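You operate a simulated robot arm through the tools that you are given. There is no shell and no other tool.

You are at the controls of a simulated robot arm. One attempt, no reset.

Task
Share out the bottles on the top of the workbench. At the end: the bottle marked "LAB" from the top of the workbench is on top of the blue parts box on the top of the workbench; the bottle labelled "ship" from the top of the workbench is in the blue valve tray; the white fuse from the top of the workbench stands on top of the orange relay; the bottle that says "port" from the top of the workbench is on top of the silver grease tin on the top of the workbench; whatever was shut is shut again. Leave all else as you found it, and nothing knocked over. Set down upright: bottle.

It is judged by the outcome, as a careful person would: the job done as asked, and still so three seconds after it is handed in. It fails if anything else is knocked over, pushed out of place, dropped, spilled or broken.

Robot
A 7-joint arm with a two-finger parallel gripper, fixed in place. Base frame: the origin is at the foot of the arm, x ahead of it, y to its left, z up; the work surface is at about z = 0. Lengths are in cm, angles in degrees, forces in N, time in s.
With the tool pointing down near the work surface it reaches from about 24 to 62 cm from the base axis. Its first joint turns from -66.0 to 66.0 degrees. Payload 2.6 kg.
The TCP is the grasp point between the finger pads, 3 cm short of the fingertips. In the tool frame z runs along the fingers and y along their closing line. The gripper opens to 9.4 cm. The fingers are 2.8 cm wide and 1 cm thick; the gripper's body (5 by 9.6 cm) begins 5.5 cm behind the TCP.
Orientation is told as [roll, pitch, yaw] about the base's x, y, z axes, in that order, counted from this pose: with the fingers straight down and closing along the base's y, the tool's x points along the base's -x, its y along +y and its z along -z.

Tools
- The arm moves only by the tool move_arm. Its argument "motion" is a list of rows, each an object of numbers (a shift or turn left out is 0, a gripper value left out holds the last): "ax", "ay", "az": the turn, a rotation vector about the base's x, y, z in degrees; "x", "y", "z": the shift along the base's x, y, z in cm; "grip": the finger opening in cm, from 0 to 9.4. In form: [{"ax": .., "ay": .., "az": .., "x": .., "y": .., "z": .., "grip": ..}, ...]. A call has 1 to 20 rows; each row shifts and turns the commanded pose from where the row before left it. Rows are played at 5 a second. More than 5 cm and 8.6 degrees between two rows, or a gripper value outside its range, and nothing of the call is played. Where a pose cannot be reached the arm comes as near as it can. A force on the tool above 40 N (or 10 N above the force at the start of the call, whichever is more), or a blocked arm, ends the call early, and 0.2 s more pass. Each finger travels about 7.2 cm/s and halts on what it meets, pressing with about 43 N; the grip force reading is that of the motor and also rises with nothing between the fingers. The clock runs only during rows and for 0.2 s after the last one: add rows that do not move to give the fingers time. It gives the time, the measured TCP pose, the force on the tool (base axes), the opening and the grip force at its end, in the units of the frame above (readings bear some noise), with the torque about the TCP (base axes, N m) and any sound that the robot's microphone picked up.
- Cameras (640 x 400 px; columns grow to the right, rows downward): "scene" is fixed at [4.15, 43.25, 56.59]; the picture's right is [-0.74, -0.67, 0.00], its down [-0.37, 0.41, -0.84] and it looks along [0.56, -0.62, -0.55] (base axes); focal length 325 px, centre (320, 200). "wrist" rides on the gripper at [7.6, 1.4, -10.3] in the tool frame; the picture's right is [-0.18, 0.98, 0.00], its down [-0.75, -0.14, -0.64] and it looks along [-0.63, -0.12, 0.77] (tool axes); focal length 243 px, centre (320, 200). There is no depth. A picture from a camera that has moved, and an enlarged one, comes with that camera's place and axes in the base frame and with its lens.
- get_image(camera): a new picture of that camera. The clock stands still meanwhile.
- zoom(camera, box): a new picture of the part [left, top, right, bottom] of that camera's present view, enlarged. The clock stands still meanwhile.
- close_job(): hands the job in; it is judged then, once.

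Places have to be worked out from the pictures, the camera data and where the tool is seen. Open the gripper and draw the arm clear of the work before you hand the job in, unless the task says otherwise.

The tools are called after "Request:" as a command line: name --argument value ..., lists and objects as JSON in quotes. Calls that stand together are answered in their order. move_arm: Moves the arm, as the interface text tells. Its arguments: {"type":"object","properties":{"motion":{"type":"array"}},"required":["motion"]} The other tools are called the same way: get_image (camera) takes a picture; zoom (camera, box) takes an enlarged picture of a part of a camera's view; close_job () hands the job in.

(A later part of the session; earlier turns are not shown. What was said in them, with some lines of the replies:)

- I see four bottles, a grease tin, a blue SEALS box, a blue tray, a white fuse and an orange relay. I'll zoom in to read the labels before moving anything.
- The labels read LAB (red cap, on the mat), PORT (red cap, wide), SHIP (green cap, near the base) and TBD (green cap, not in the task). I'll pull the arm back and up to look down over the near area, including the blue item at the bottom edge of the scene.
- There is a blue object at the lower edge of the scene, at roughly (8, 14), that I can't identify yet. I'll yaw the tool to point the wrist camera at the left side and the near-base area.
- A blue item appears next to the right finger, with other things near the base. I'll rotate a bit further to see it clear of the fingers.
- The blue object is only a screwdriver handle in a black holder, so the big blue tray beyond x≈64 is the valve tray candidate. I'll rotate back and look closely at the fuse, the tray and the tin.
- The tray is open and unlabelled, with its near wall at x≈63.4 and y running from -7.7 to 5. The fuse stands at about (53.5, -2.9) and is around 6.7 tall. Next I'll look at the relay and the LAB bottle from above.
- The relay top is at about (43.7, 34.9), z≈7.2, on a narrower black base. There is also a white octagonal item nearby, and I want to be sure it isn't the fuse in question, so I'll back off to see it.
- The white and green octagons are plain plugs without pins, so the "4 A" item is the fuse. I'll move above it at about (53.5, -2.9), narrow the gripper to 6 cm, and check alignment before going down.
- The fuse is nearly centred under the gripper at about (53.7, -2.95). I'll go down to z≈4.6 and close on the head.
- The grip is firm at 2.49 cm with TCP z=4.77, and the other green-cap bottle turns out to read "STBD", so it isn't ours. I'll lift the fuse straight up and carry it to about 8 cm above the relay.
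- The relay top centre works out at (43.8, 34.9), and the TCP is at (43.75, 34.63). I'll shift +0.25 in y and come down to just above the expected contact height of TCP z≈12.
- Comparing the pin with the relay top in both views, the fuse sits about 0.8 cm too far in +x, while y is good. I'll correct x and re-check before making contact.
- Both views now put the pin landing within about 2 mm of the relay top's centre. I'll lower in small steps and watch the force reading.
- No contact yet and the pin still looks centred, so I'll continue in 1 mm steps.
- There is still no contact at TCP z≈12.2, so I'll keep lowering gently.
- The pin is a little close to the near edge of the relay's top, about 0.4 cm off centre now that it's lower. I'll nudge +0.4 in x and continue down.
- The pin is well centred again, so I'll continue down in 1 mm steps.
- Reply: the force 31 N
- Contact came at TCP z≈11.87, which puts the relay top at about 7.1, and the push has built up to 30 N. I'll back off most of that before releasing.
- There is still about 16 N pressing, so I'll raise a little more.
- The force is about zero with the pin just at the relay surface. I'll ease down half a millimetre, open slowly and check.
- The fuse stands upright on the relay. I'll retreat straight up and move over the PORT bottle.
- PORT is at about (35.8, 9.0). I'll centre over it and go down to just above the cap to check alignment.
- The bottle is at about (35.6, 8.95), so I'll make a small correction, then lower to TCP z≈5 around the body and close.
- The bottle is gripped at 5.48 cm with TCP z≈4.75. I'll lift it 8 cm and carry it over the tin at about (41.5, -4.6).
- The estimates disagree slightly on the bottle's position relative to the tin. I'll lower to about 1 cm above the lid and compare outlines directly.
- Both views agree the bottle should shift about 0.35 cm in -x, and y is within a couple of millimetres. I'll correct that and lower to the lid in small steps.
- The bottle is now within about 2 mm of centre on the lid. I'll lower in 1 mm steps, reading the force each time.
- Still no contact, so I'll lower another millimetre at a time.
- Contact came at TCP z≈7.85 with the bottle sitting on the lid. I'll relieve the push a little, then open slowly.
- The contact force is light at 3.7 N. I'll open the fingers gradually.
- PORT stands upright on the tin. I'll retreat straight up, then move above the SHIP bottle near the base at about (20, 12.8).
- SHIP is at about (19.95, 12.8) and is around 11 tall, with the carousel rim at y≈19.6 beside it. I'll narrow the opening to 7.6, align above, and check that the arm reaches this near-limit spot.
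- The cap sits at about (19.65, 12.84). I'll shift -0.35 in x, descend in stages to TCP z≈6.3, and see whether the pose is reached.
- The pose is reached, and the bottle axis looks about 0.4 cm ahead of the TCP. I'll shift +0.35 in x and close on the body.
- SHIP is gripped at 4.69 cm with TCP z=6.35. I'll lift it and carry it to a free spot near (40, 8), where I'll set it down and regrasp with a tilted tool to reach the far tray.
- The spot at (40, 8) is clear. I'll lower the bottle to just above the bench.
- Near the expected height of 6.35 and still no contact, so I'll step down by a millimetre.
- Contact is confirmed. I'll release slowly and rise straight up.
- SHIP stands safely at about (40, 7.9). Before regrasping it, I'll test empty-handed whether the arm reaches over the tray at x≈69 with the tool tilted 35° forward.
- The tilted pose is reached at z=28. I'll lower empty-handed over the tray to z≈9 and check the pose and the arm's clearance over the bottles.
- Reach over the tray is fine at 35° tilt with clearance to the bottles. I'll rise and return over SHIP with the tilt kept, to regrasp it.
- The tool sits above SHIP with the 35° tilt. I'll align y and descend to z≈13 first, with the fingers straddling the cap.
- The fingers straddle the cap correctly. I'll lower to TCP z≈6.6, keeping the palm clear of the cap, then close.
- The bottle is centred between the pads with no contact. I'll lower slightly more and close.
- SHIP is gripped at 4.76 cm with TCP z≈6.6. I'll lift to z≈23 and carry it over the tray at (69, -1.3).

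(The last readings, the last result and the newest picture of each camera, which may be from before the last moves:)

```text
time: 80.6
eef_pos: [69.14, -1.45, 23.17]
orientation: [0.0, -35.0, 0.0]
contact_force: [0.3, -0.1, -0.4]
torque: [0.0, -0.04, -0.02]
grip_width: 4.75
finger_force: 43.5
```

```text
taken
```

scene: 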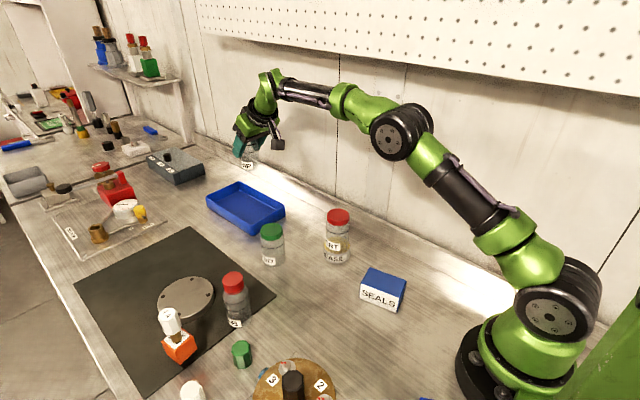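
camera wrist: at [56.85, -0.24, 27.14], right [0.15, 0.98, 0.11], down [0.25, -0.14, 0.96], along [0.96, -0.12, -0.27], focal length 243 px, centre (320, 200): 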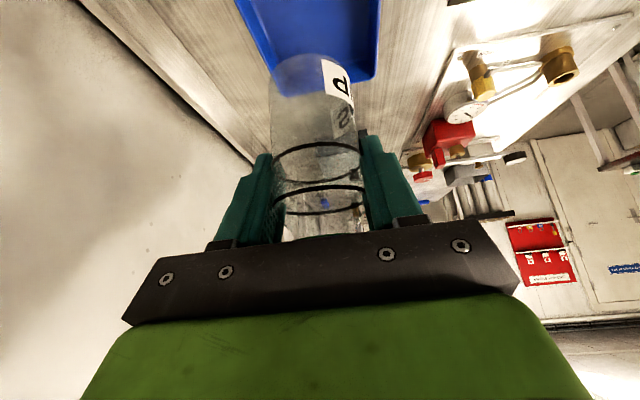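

The bottle is over the tray. I'll lower it until the base is just above rim height and check its place relative to the walls.

Request:
move_arm --motion '[{"z": -3}, {"z": -3}, {"z": -3}, {"z": -2.5}, {}, {}]'

Request:
zoom --camera "scene" --box '[190, 140, 310, 245]'

Request:
get_image --camera "wrist"

```text
time: 82.0
eef_pos: [69.05, -1.36, 11.68]
orientation: [0.0, -35.0, 0.0]
contact_force: [0.6, -0.2, -0.6]
torque: [0.01, 0.0, 0.01]
grip_width: 4.79
finger_force: 43.3
```

```text
3.81 times, centred on (250, 192) of scene
camera zoom: at [4.15, 43.25, 56.59], right [-0.74, -0.67, 0.0], down [-0.37, 0.41, -0.84], along [0.56, -0.62, -0.55], focal length 1240 px, centre (587, 229)
```

zoom: 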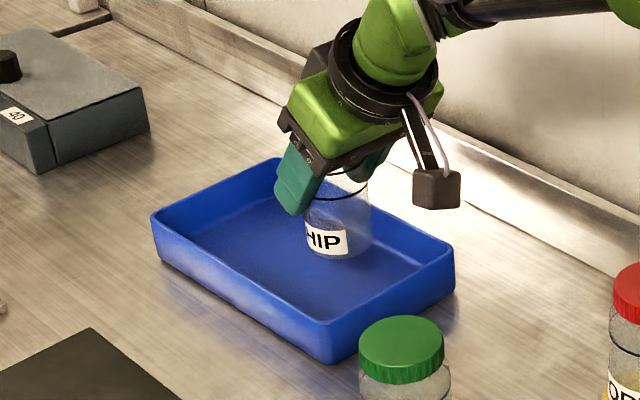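

```text
taken
camera wrist: at [56.88, -0.11, 15.63], right [0.15, 0.98, 0.11], down [0.25, -0.14, 0.96], along [0.96, -0.12, -0.27], focal length 243 px, centre (320, 200)
```

wrist: 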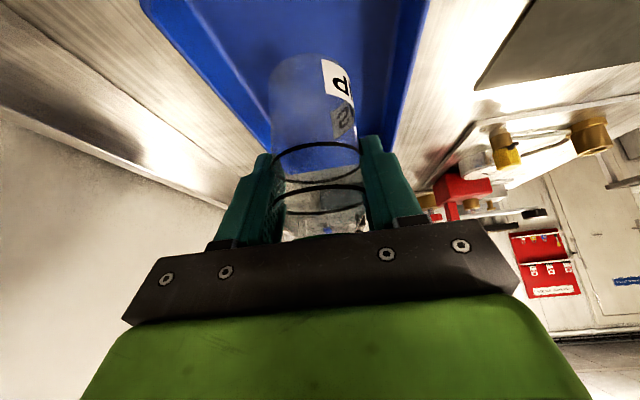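

Clear of all the walls, so I'll lower towards the tray floor, with contact expected at TCP z≈7.

Request:
move_arm --motion '[{"z": -2}, {"z": -1.5}, {"z": -0.6}, {}, {}]'

Request:
move_arm --motion '[{"z": -0.1}, {"z": -0.1}, {}]'

```text
time: 83.2
eef_pos: [68.95, -1.26, 7.6]
orientation: [0.1, -35.0, -0.1]
contact_force: [0.4, 0.9, -0.3]
torque: [0.06, 0.0, 0.01]
grip_width: 4.76
finger_force: 42.9
```

```text
time: 84.0
eef_pos: [69.02, -1.26, 7.31]
orientation: [-0.1, -35.1, 0.0]
contact_force: [-0.7, -0.6, -0.6]
torque: [-0.02, 0.0, 0.02]
grip_width: 4.75
finger_force: 43.3
```

Request:
move_arm --motion '[{"z": -0.1}, {}]'

```text
time: 84.6
eef_pos: [69.03, -1.21, 7.25]
orientation: [-0.1, -35.0, -0.1]
contact_force: [-0.8, 0.4, -0.2]
torque: [0.0, 0.02, -0.04]
grip_width: 4.77
finger_force: 42.8
```

Request:
move_arm --motion '[{"z": -0.1}, {}]'

```text
time: 85.2
eef_pos: [68.99, -1.24, 7.31]
orientation: [0.0, -35.1, 0.0]
contact_force: [-0.5, 0.2, 3.7]
torque: [0.04, 0.05, 0.02]
grip_width: 4.73
finger_force: 43.4
```

Light contact of 3.7 N with the tray floor. I'll check the view, then release.

Request:
zoom --camera "scene" --box '[190, 140, 310, 245]'

Request:
move_arm --motion '[{"grip": 4.9}, {"grip": 5.2}, {"grip": 5.8}, {"grip": 6.8}, {"grip": 7.6}, {}]'

Request:
zoom --camera "scene" --box '[190, 140, 310, 245]'

Request:
get_image --camera "wrist"

```text
3.81 times, centred on (250, 192) of scene
camera zoom: at [4.15, 43.25, 56.59], right [-0.74, -0.67, 0.0], down [-0.37, 0.41, -0.84], along [0.56, -0.62, -0.55], focal length 1240 px, centre (587, 229)
```

zoom: 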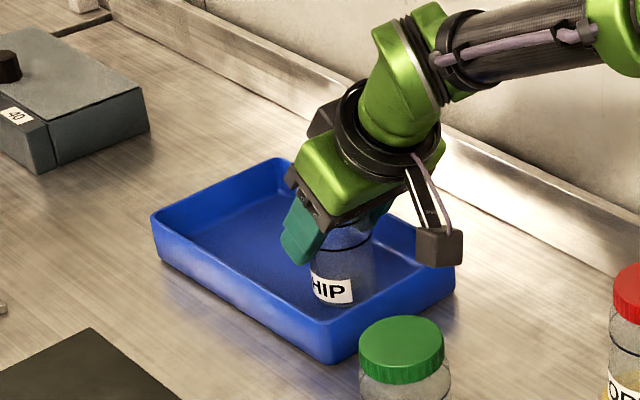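

```text
time: 86.6
eef_pos: [69.03, -1.19, 7.16]
orientation: [0.0, -35.1, 0.0]
contact_force: [0.3, 0.4, 0.0]
torque: [-0.01, 0.02, -0.01]
grip_width: 7.58
finger_force: 0.1
```

```text
3.81 times, centred on (250, 192) of scene
camera zoom: at [4.15, 43.25, 56.59], right [-0.74, -0.67, 0.0], down [-0.37, 0.41, -0.84], along [0.56, -0.62, -0.55], focal length 1240 px, centre (587, 229)
```

zoom: 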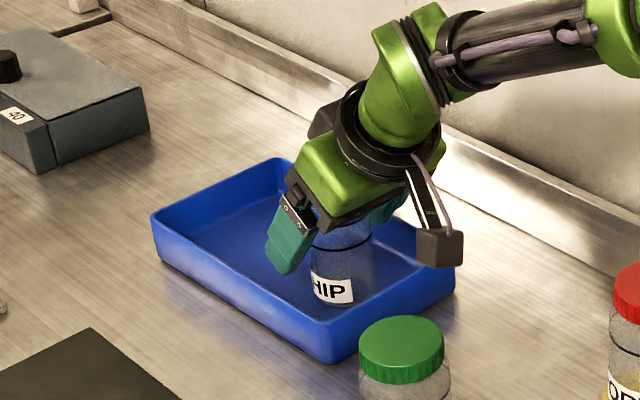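

```text
taken
camera wrist: at [56.89, 0.0, 11.23], right [0.15, 0.98, 0.11], down [0.25, -0.14, 0.96], along [0.96, -0.12, -0.27], focal length 243 px, centre (320, 200)
```

wrist: 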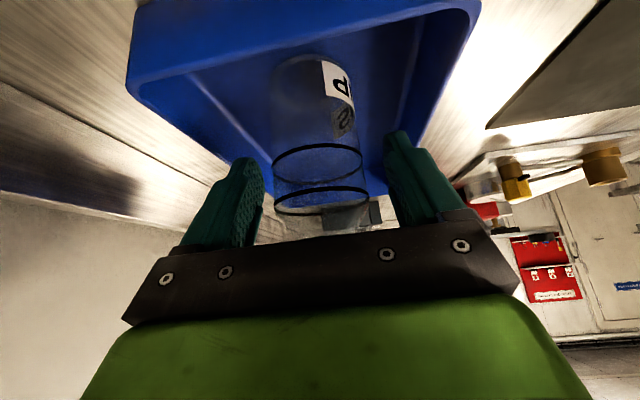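

SHIP stands upright in the tray. I'll open fully and retreat straight up, then head back and level the tool on the way to LAB.

Request:
move_arm --motion '[{"grip": 9.2}, {}, {"z": 2}, {"z": 4}, {"z": 4}, {"z": 4}, {"z": 4}, {"x": -3.5, "y": 2.5, "ay": 5}, {"x": -3.5, "y": 2.5, "ay": 5}, {"x": -3.5, "y": 2.5, "ay": 5}, {"x": -3.5, "y": 2.5, "ay": 5}, {"x": -3.5, "y": 2.5, "ay": 5}, {"x": -3.5, "y": 2.5, "ay": 5}, {"x": -2, "y": 3, "ay": 5}, {"y": 3}, {}]'

Request:
get_image --camera "scene"

Request:
get_image --camera "wrist"

```text
time: 90.0
eef_pos: [46.09, 19.88, 25.13]
orientation: [0.0, 0.0, 0.0]
contact_force: [0.2, 0.5, 1.0]
torque: [-0.01, 0.04, 0.02]
grip_width: 9.18
finger_force: 0.0
```

```text
taken
```

scene: 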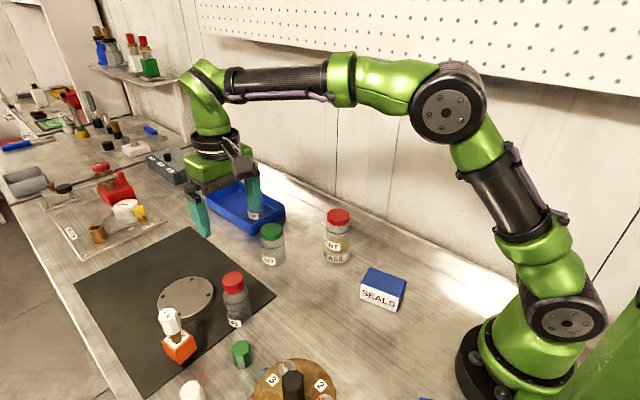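

```text
taken
camera wrist: at [38.47, 21.13, 35.39], right [0.18, 0.98, 0.0], down [0.75, -0.14, 0.64], along [0.63, -0.12, -0.77], focal length 243 px, centre (320, 200)
```

wrist: 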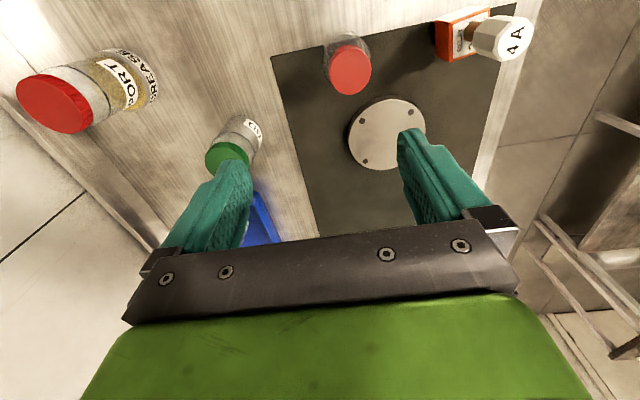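

LAB's cap is at about (44.2, 22.8). I'll align over it and come down to check.

Request:
move_arm --motion '[{"x": -1.9, "y": 2.9, "grip": 8.4}, {"z": -3}, {"z": -3}, {"z": -2.5}, {}]'

Request:
get_image --camera "wrist"

Request:
zoom --camera "scene" --box '[160, 220, 310, 350]'

```text
time: 91.2
eef_pos: [44.43, 22.89, 16.5]
orientation: [0.0, 0.0, 0.1]
contact_force: [-0.2, -0.4, -0.1]
torque: [-0.01, -0.01, 0.01]
grip_width: 8.41
finger_force: 0.1
```

```text
taken
camera wrist: at [36.66, 24.08, 26.8], right [0.18, 0.98, 0.0], down [0.75, -0.14, 0.64], along [0.63, -0.12, -0.77], focal length 243 px, centre (320, 200)
```

wrist: 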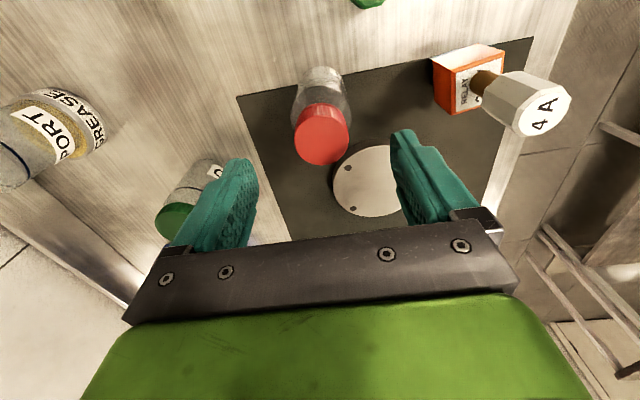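

```text
3.08 times, centred on (235, 285) of scene
camera zoom: at [4.15, 43.25, 56.59], right [-0.74, -0.67, 0.0], down [-0.37, 0.41, -0.84], along [0.56, -0.62, -0.55], focal length 1001 px, centre (582, -62)
```

zoom: 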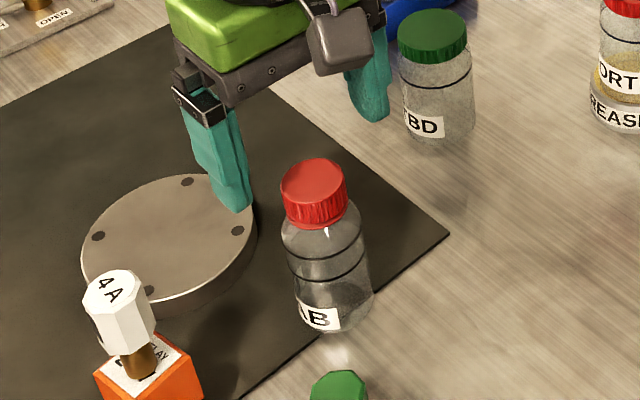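

Alignment is good, with the bottle at about (44.1, 22.85). I'll descend to TCP z≈6.4 and check before closing.

Request:
move_arm --motion '[{"z": -3}, {"z": -3}, {"z": -2.5}, {"z": -1.6}, {}]'

Request:
get_image --camera "wrist"

```text
time: 92.4
eef_pos: [44.34, 22.88, 6.58]
orientation: [0.0, 0.0, 0.0]
contact_force: [0.0, 0.3, 0.0]
torque: [-0.02, 0.02, 0.04]
grip_width: 8.42
finger_force: 0.0
```

```text
taken
camera wrist: at [36.69, 24.05, 16.9], right [0.18, 0.98, 0.0], down [0.75, -0.14, 0.64], along [0.63, -0.12, -0.77], focal length 243 px, centre (320, 200)
```

wrist: 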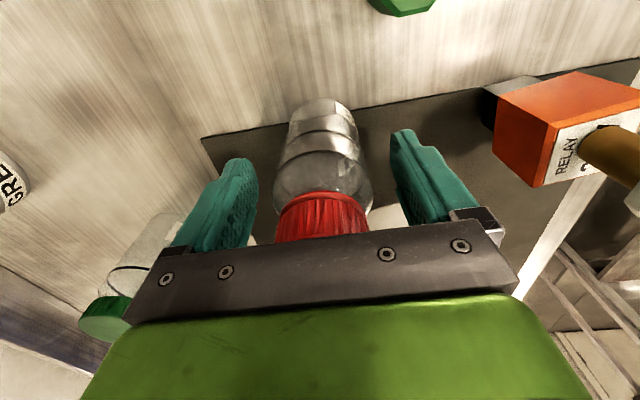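

The bottle is centred between the fingers. I'll close on it.

Request:
move_arm --motion '[{"grip": 7}, {"grip": 5.8}, {"grip": 5}, {"grip": 4.2}, {"grip": 4.2}, {}]'

Request:
get_image --camera "wrist"

```text
time: 93.8
eef_pos: [44.34, 22.92, 6.7]
orientation: [0.0, 0.1, 0.1]
contact_force: [-0.3, 0.0, 1.8]
torque: [-0.02, 0.0, -0.02]
grip_width: 4.69
finger_force: 43.0
```

```text
taken
camera wrist: at [36.7, 24.04, 16.94], right [0.18, 0.98, 0.0], down [0.75, -0.14, 0.64], along [0.63, -0.12, -0.77], focal length 243 px, centre (320, 200)
```

wrist: 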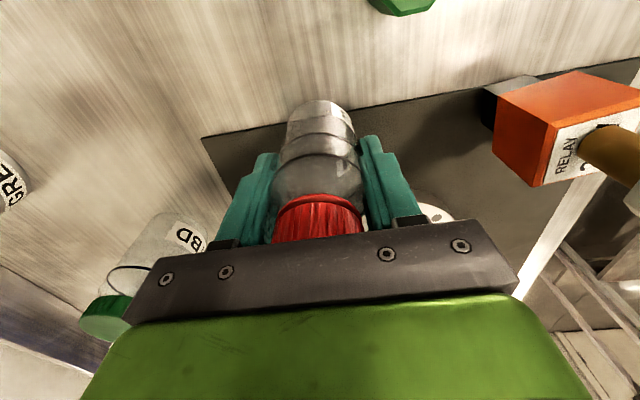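

LAB is gripped at 4.69 cm with TCP z≈6.6. I'll lift it to z≈20 and carry it above the SEALS box at about (25.9, -0.7).

Request:
move_arm --motion '[{"z": 1.5}, {"z": 3}, {"z": 4}, {"z": 4}, {"z": 1}, {"x": -1.2, "y": -1.5}, {"x": -2.3, "y": -2.95}, {"x": -2.3, "y": -2.95}, {"x": -2.3, "y": -2.95}, {"x": -2.3, "y": -2.95}, {"x": -2.3, "y": -2.95}, {"x": -2.3, "y": -2.95}, {"x": -2.3, "y": -2.95}, {"x": -1.1, "y": -1.45}, {}, {}]'

Request:
get_image --camera "wrist"

Request:
zoom --camera "scene" --box '[300, 200, 460, 330]'

Request:
zoom --camera "wrist" --box '[200, 40, 440, 240]'

```text
time: 97.2
eef_pos: [25.79, -1.04, 19.97]
orientation: [0.0, 0.0, 0.0]
contact_force: [-0.6, 0.3, -0.6]
torque: [-0.03, 0.0, 0.01]
grip_width: 4.67
finger_force: 43.0
```

```text
taken
camera wrist: at [18.09, 0.18, 30.3], right [0.18, 0.98, 0.0], down [0.75, -0.14, 0.64], along [0.63, -0.12, -0.77], focal length 243 px, centre (320, 200)
```

wrist: 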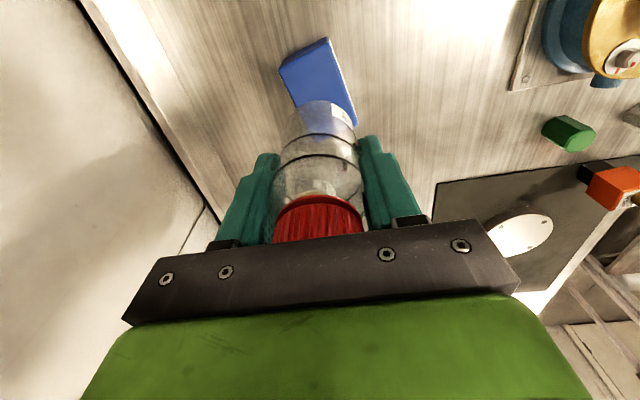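

```text
3.08 times, centred on (380, 265) of scene
camera zoom: at [4.15, 43.25, 56.59], right [-0.74, -0.67, 0.0], down [-0.37, 0.41, -0.84], along [0.56, -0.62, -0.55], focal length 1001 px, centre (135, 0)
```

zoom: 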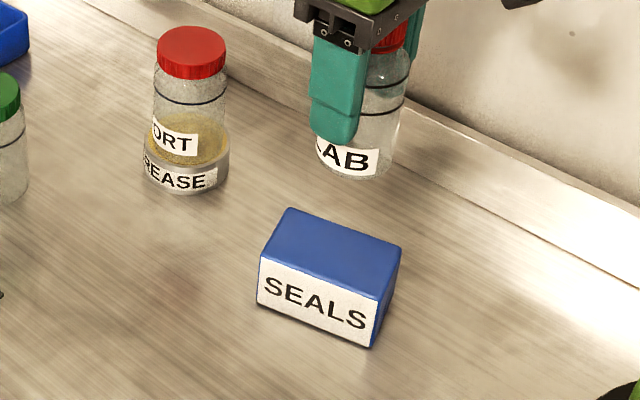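

```text
2.00 times, centred on (320, 140) of wrist
camera zoom: at [18.09, 0.18, 30.3], right [0.18, 0.98, 0.0], down [0.75, -0.14, 0.64], along [0.63, -0.12, -0.77], focal length 485 px, centre (320, 320)
```

zoom: 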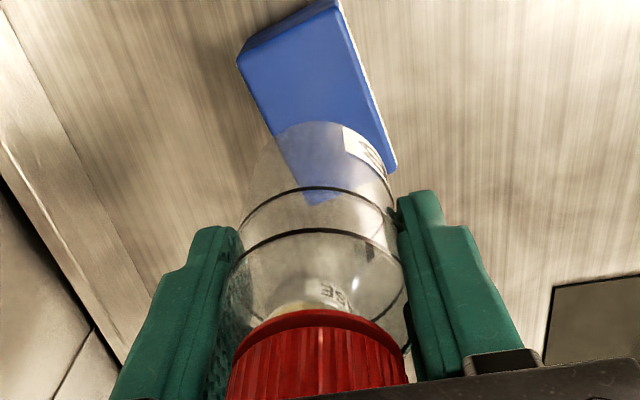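

The box top centre comes out at about (25.6, -0.9), with the TCP at (25.8, -1.0). I'll lower to roughly 1.5 cm above the box and compare outlines.

Request:
move_arm --motion '[{"z": -2.5}, {"z": -2.5}, {"z": -1.5}, {}, {}]'

Request:
zoom --camera "scene" --box '[330, 220, 440, 320]'

Request:
zoom --camera "wrist" --box '[200, 40, 440, 240]'

```text
time: 98.4
eef_pos: [25.69, -0.83, 13.46]
orientation: [0.0, 0.0, 0.0]
contact_force: [-0.3, 0.1, -0.3]
torque: [-0.05, 0.0, -0.01]
grip_width: 4.68
finger_force: 42.9
```

```text
4.00 times, centred on (385, 270) of scene
camera zoom: at [4.15, 43.25, 56.59], right [-0.74, -0.67, 0.0], down [-0.37, 0.41, -0.84], along [0.56, -0.62, -0.55], focal length 1302 px, centre (60, -80)
```

zoom: 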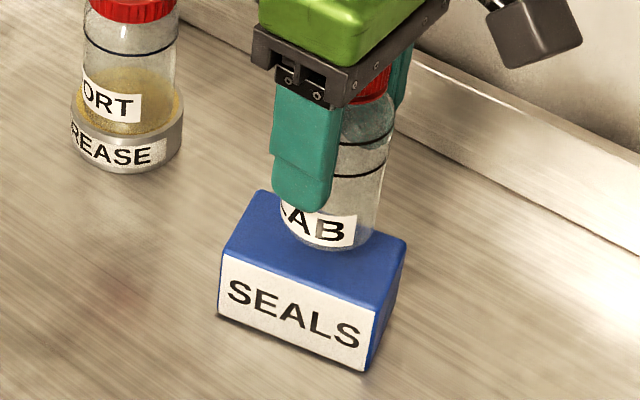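

```text
2.00 times, centred on (320, 140) of wrist
camera zoom: at [18.08, 0.37, 23.88], right [0.18, 0.98, 0.0], down [0.75, -0.14, 0.64], along [0.63, -0.12, -0.77], focal length 485 px, centre (320, 320)
```

zoom: 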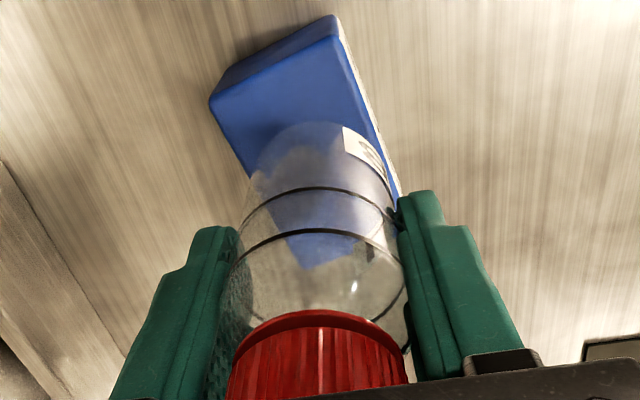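

Redoing the geometry gives a box height of about 4.65 and a centre near (26.2, -1.2), so the bottle is within 3 mm of centre. I'll nudge +0.15 in x, lower to just above the lid, and re-check.

Request:
move_arm --motion '[{"x": 0.15, "z": -0.8}, {"z": -0.7}, {"z": -0.3}, {}, {}]'

Request:
zoom --camera "scene" --box '[330, 220, 440, 320]'

Request:
zoom --camera "wrist" --box '[200, 40, 440, 240]'

```text
time: 99.6
eef_pos: [25.83, -0.93, 11.77]
orientation: [0.0, 0.0, 0.0]
contact_force: [-1.0, -0.9, 0.0]
torque: [0.02, 0.01, 0.01]
grip_width: 4.67
finger_force: 42.5
```

```text
4.00 times, centred on (385, 270) of scene
camera zoom: at [4.15, 43.25, 56.59], right [-0.74, -0.67, 0.0], down [-0.37, 0.41, -0.84], along [0.56, -0.62, -0.55], focal length 1302 px, centre (60, -80)
```

zoom: 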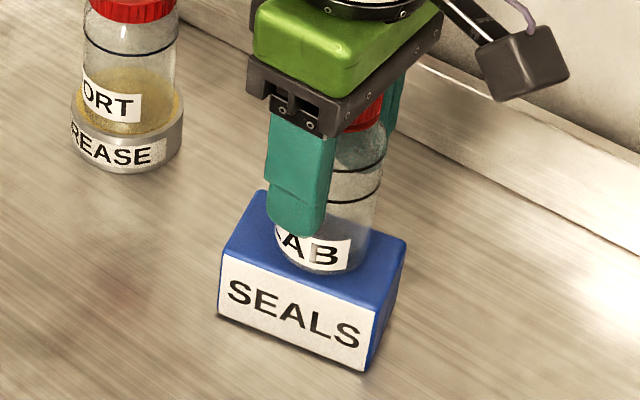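

```text
2.00 times, centred on (320, 140) of wrist
camera zoom: at [18.23, 0.32, 22.02], right [0.18, 0.98, 0.0], down [0.75, -0.14, 0.64], along [0.63, -0.12, -0.77], focal length 485 px, centre (320, 320)
```

zoom: 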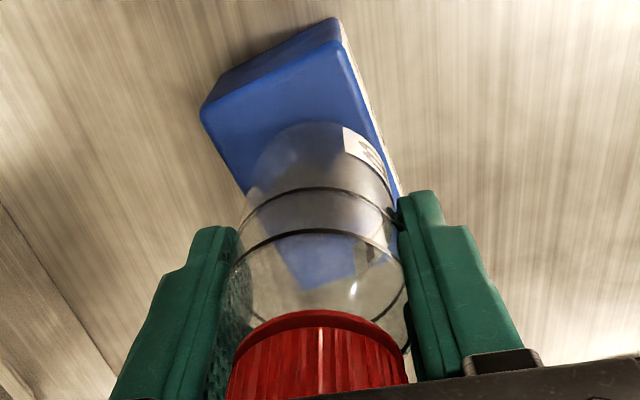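

The bottle is within about 3 mm of the box centre by both cameras. I'll lower gently to contact.

Request:
move_arm --motion '[{"z": -0.15, "y": 0.1}, {"z": -0.15}, {"z": -0.1}, {}]'

```text
time: 100.6
eef_pos: [25.95, -0.8, 11.36]
orientation: [-0.1, -0.2, 0.0]
contact_force: [-4.2, -1.1, 8.9]
torque: [-0.01, 0.05, 0.02]
grip_width: 4.71
finger_force: 42.8
```

Contact at TCP z≈11.4 with 9 N. I'll ease off slightly and look before releasing.

Request:
move_arm --motion '[{"z": 0.05}, {}, {}]'

Request:
zoom --camera "scene" --box '[330, 220, 440, 320]'

```text
time: 101.4
eef_pos: [25.94, -0.72, 11.32]
orientation: [0.0, 0.0, 0.0]
contact_force: [0.6, 0.5, 1.0]
torque: [0.01, -0.06, 0.03]
grip_width: 4.71
finger_force: 42.4
```

```text
4.00 times, centred on (385, 270) of scene
camera zoom: at [4.15, 43.25, 56.59], right [-0.74, -0.67, 0.0], down [-0.37, 0.41, -0.84], along [0.56, -0.62, -0.55], focal length 1302 px, centre (60, -80)
```

zoom: 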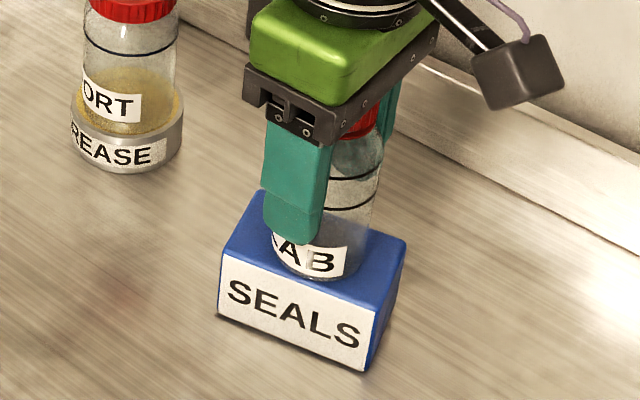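

The bottle sits centrally on the box with about 1 N of contact. I'll open slowly.

Request:
move_arm --motion '[{"grip": 4.9}, {"grip": 5.2}, {"grip": 5.8}, {"grip": 6.8}, {"grip": 8}, {"grip": 9.2}, {}]'

Request:
zoom --camera "scene" --box '[330, 220, 440, 320]'

Request:
zoom --camera "wrist" --box '[200, 40, 440, 240]'

```text
time: 103.0
eef_pos: [25.97, -0.78, 11.37]
orientation: [0.0, 0.0, 0.0]
contact_force: [0.6, 0.1, -0.1]
torque: [0.02, -0.01, -0.06]
grip_width: 9.21
finger_force: 0.0
```

```text
4.00 times, centred on (385, 270) of scene
camera zoom: at [4.15, 43.25, 56.59], right [-0.74, -0.67, 0.0], down [-0.37, 0.41, -0.84], along [0.56, -0.62, -0.55], focal length 1302 px, centre (60, -80)
```

zoom: 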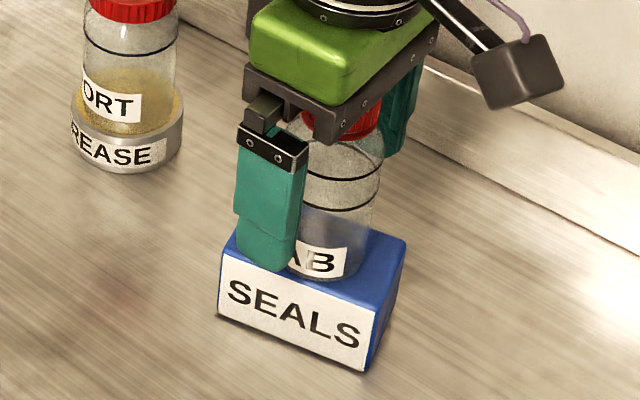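

```text
2.00 times, centred on (320, 140) of wrist
camera zoom: at [18.28, 0.49, 21.64], right [0.18, 0.98, 0.0], down [0.75, -0.14, 0.64], along [0.63, -0.12, -0.77], focal length 485 px, centre (320, 320)
```

zoom: 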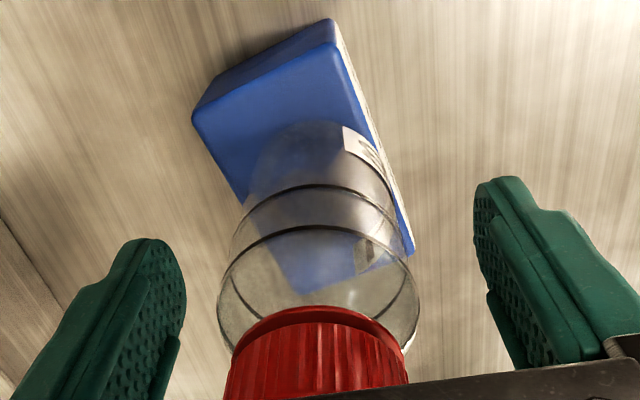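

LAB stands upright on the box. I'll retreat straight up well above the cap, then draw the arm clear and inspect everything.

Request:
move_arm --motion '[{"z": 2}, {"z": 4}, {"z": 4}, {"z": 4}, {"z": 4}, {"z": 3}, {"x": 2, "y": 0.5}, {"x": 3, "y": 0.5}, {"x": 3, "y": 0.5}, {}]'

Request:
get_image --camera "scene"

Request:
zoom --camera "scene" --box '[190, 160, 430, 310]'

Request:
zoom --camera "scene" --box '[100, 250, 340, 400]'

Request:
get_image --camera "wrist"

```text
time: 105.2
eef_pos: [34.02, 0.75, 32.49]
orientation: [0.0, 0.0, 0.0]
contact_force: [0.0, 0.1, -0.3]
torque: [0.03, 0.02, -0.01]
grip_width: 9.21
finger_force: 0.0
```

```text
taken
```

scene: 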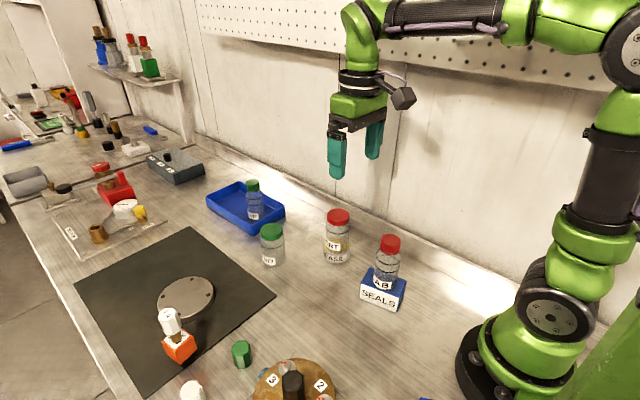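

```text
2.67 times, centred on (310, 235) of scene
camera zoom: at [4.15, 43.25, 56.59], right [-0.74, -0.67, 0.0], down [-0.37, 0.41, -0.84], along [0.56, -0.62, -0.55], focal length 868 px, centre (347, 107)
```

zoom: 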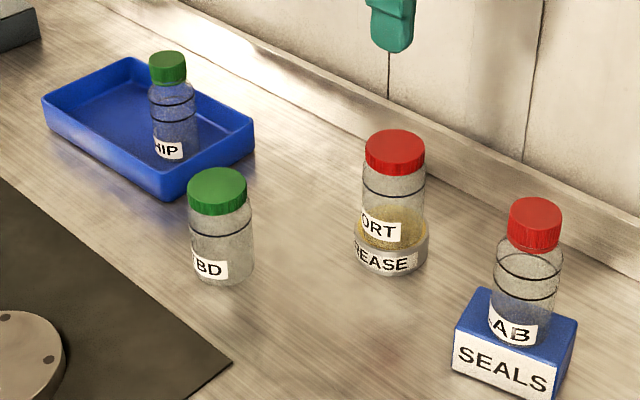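

```text
2.67 times, centred on (220, 325) of scene
camera zoom: at [4.15, 43.25, 56.59], right [-0.74, -0.67, 0.0], down [-0.37, 0.41, -0.84], along [0.56, -0.62, -0.55], focal length 868 px, centre (587, -133)
```

zoom: 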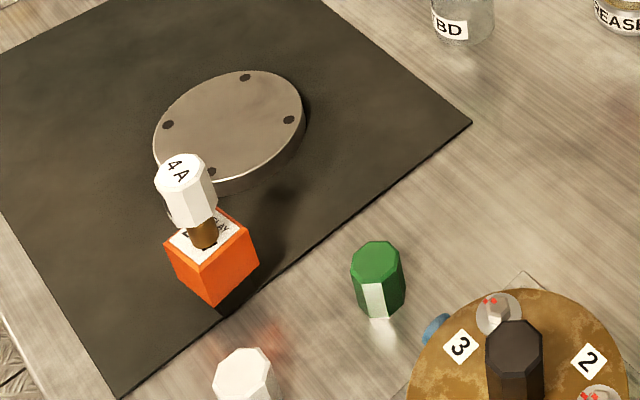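

```text
taken
camera wrist: at [26.41, 1.91, 42.79], right [0.18, 0.98, 0.0], down [0.75, -0.14, 0.64], along [0.63, -0.12, -0.77], focal length 243 px, centre (320, 200)
```

wrist: 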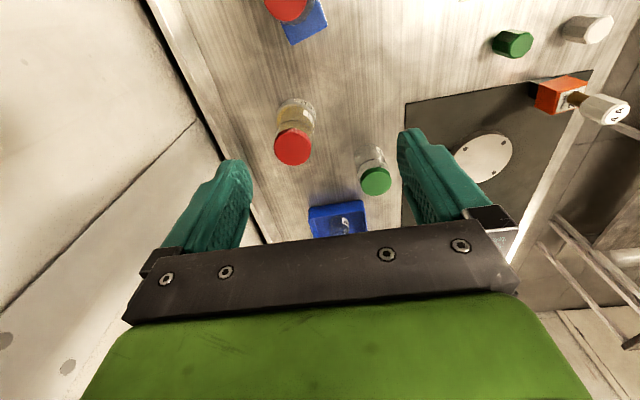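

All items are placed and the arm is clear with the gripper open. I'll let three seconds pass and confirm nothing shifts.

Request:
move_arm --motion '[{"grip": 9.4, "z": 2}, {}, {}, {}, {}, {}, {}, {}, {}, {}, {}, {}, {}, {}, {}]'

Request:
get_image --camera "scene"

```text
time: 108.4
eef_pos: [33.97, 0.76, 34.35]
orientation: [0.1, 0.0, 0.0]
contact_force: [0.2, 0.2, 0.3]
torque: [-0.01, -0.03, 0.02]
grip_width: 9.4
finger_force: 0.1
```

```text
taken
```

scene: 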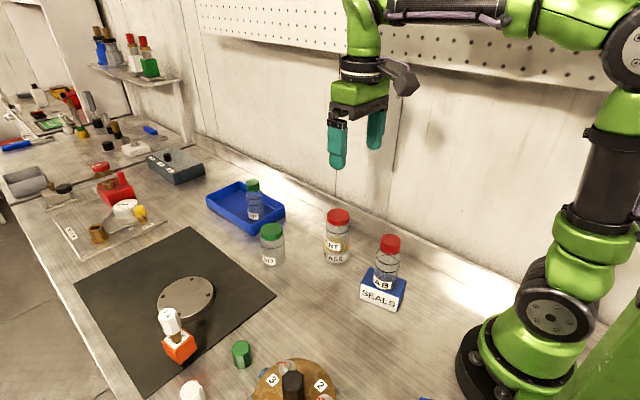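

Nothing has moved: LAB is on the SEALS box, SHIP in the blue tray, PORT on the grease tin and the fuse on the relay, all upright. The other items look as they were, so I'm handing in the job.

Request:
close_job

```text
The job is handed in.
```

The job is handed in, and everything you asked for is in place and upright:

- **LAB bottle:** on top of the blue parts box, the one marked "SEALS".
- **SHIP bottle:** in the blue tray at the far end. It has no label, but it was the only blue tray I could see, so I took it to be the valve tray.
- **White fuse:** the one marked "4 A", standing on top of the orange relay. There is also a plain white octagonal plug on the bench. I left it alone because it has no pin or rating.
- **PORT bottle:** on the silver grease tin, within about 3 mm of centre.

The tray was beyond reach with the gripper pointing straight down. I set SHIP down at a clear spot partway, picked it up again with the gripper tilted, and then put it in the tray.

While setting the fuse down I pressed on the relay with about 30 N for a moment. I eased off straight away, and the relay shows no sign of having moved.

I didn't open anything, so nothing needed shutting again. The bottle marked "STBD" and everything else I could see on the bench look untouched. With the gripper open and the arm clear, I watched for three seconds before handing in, and nothing shifted.
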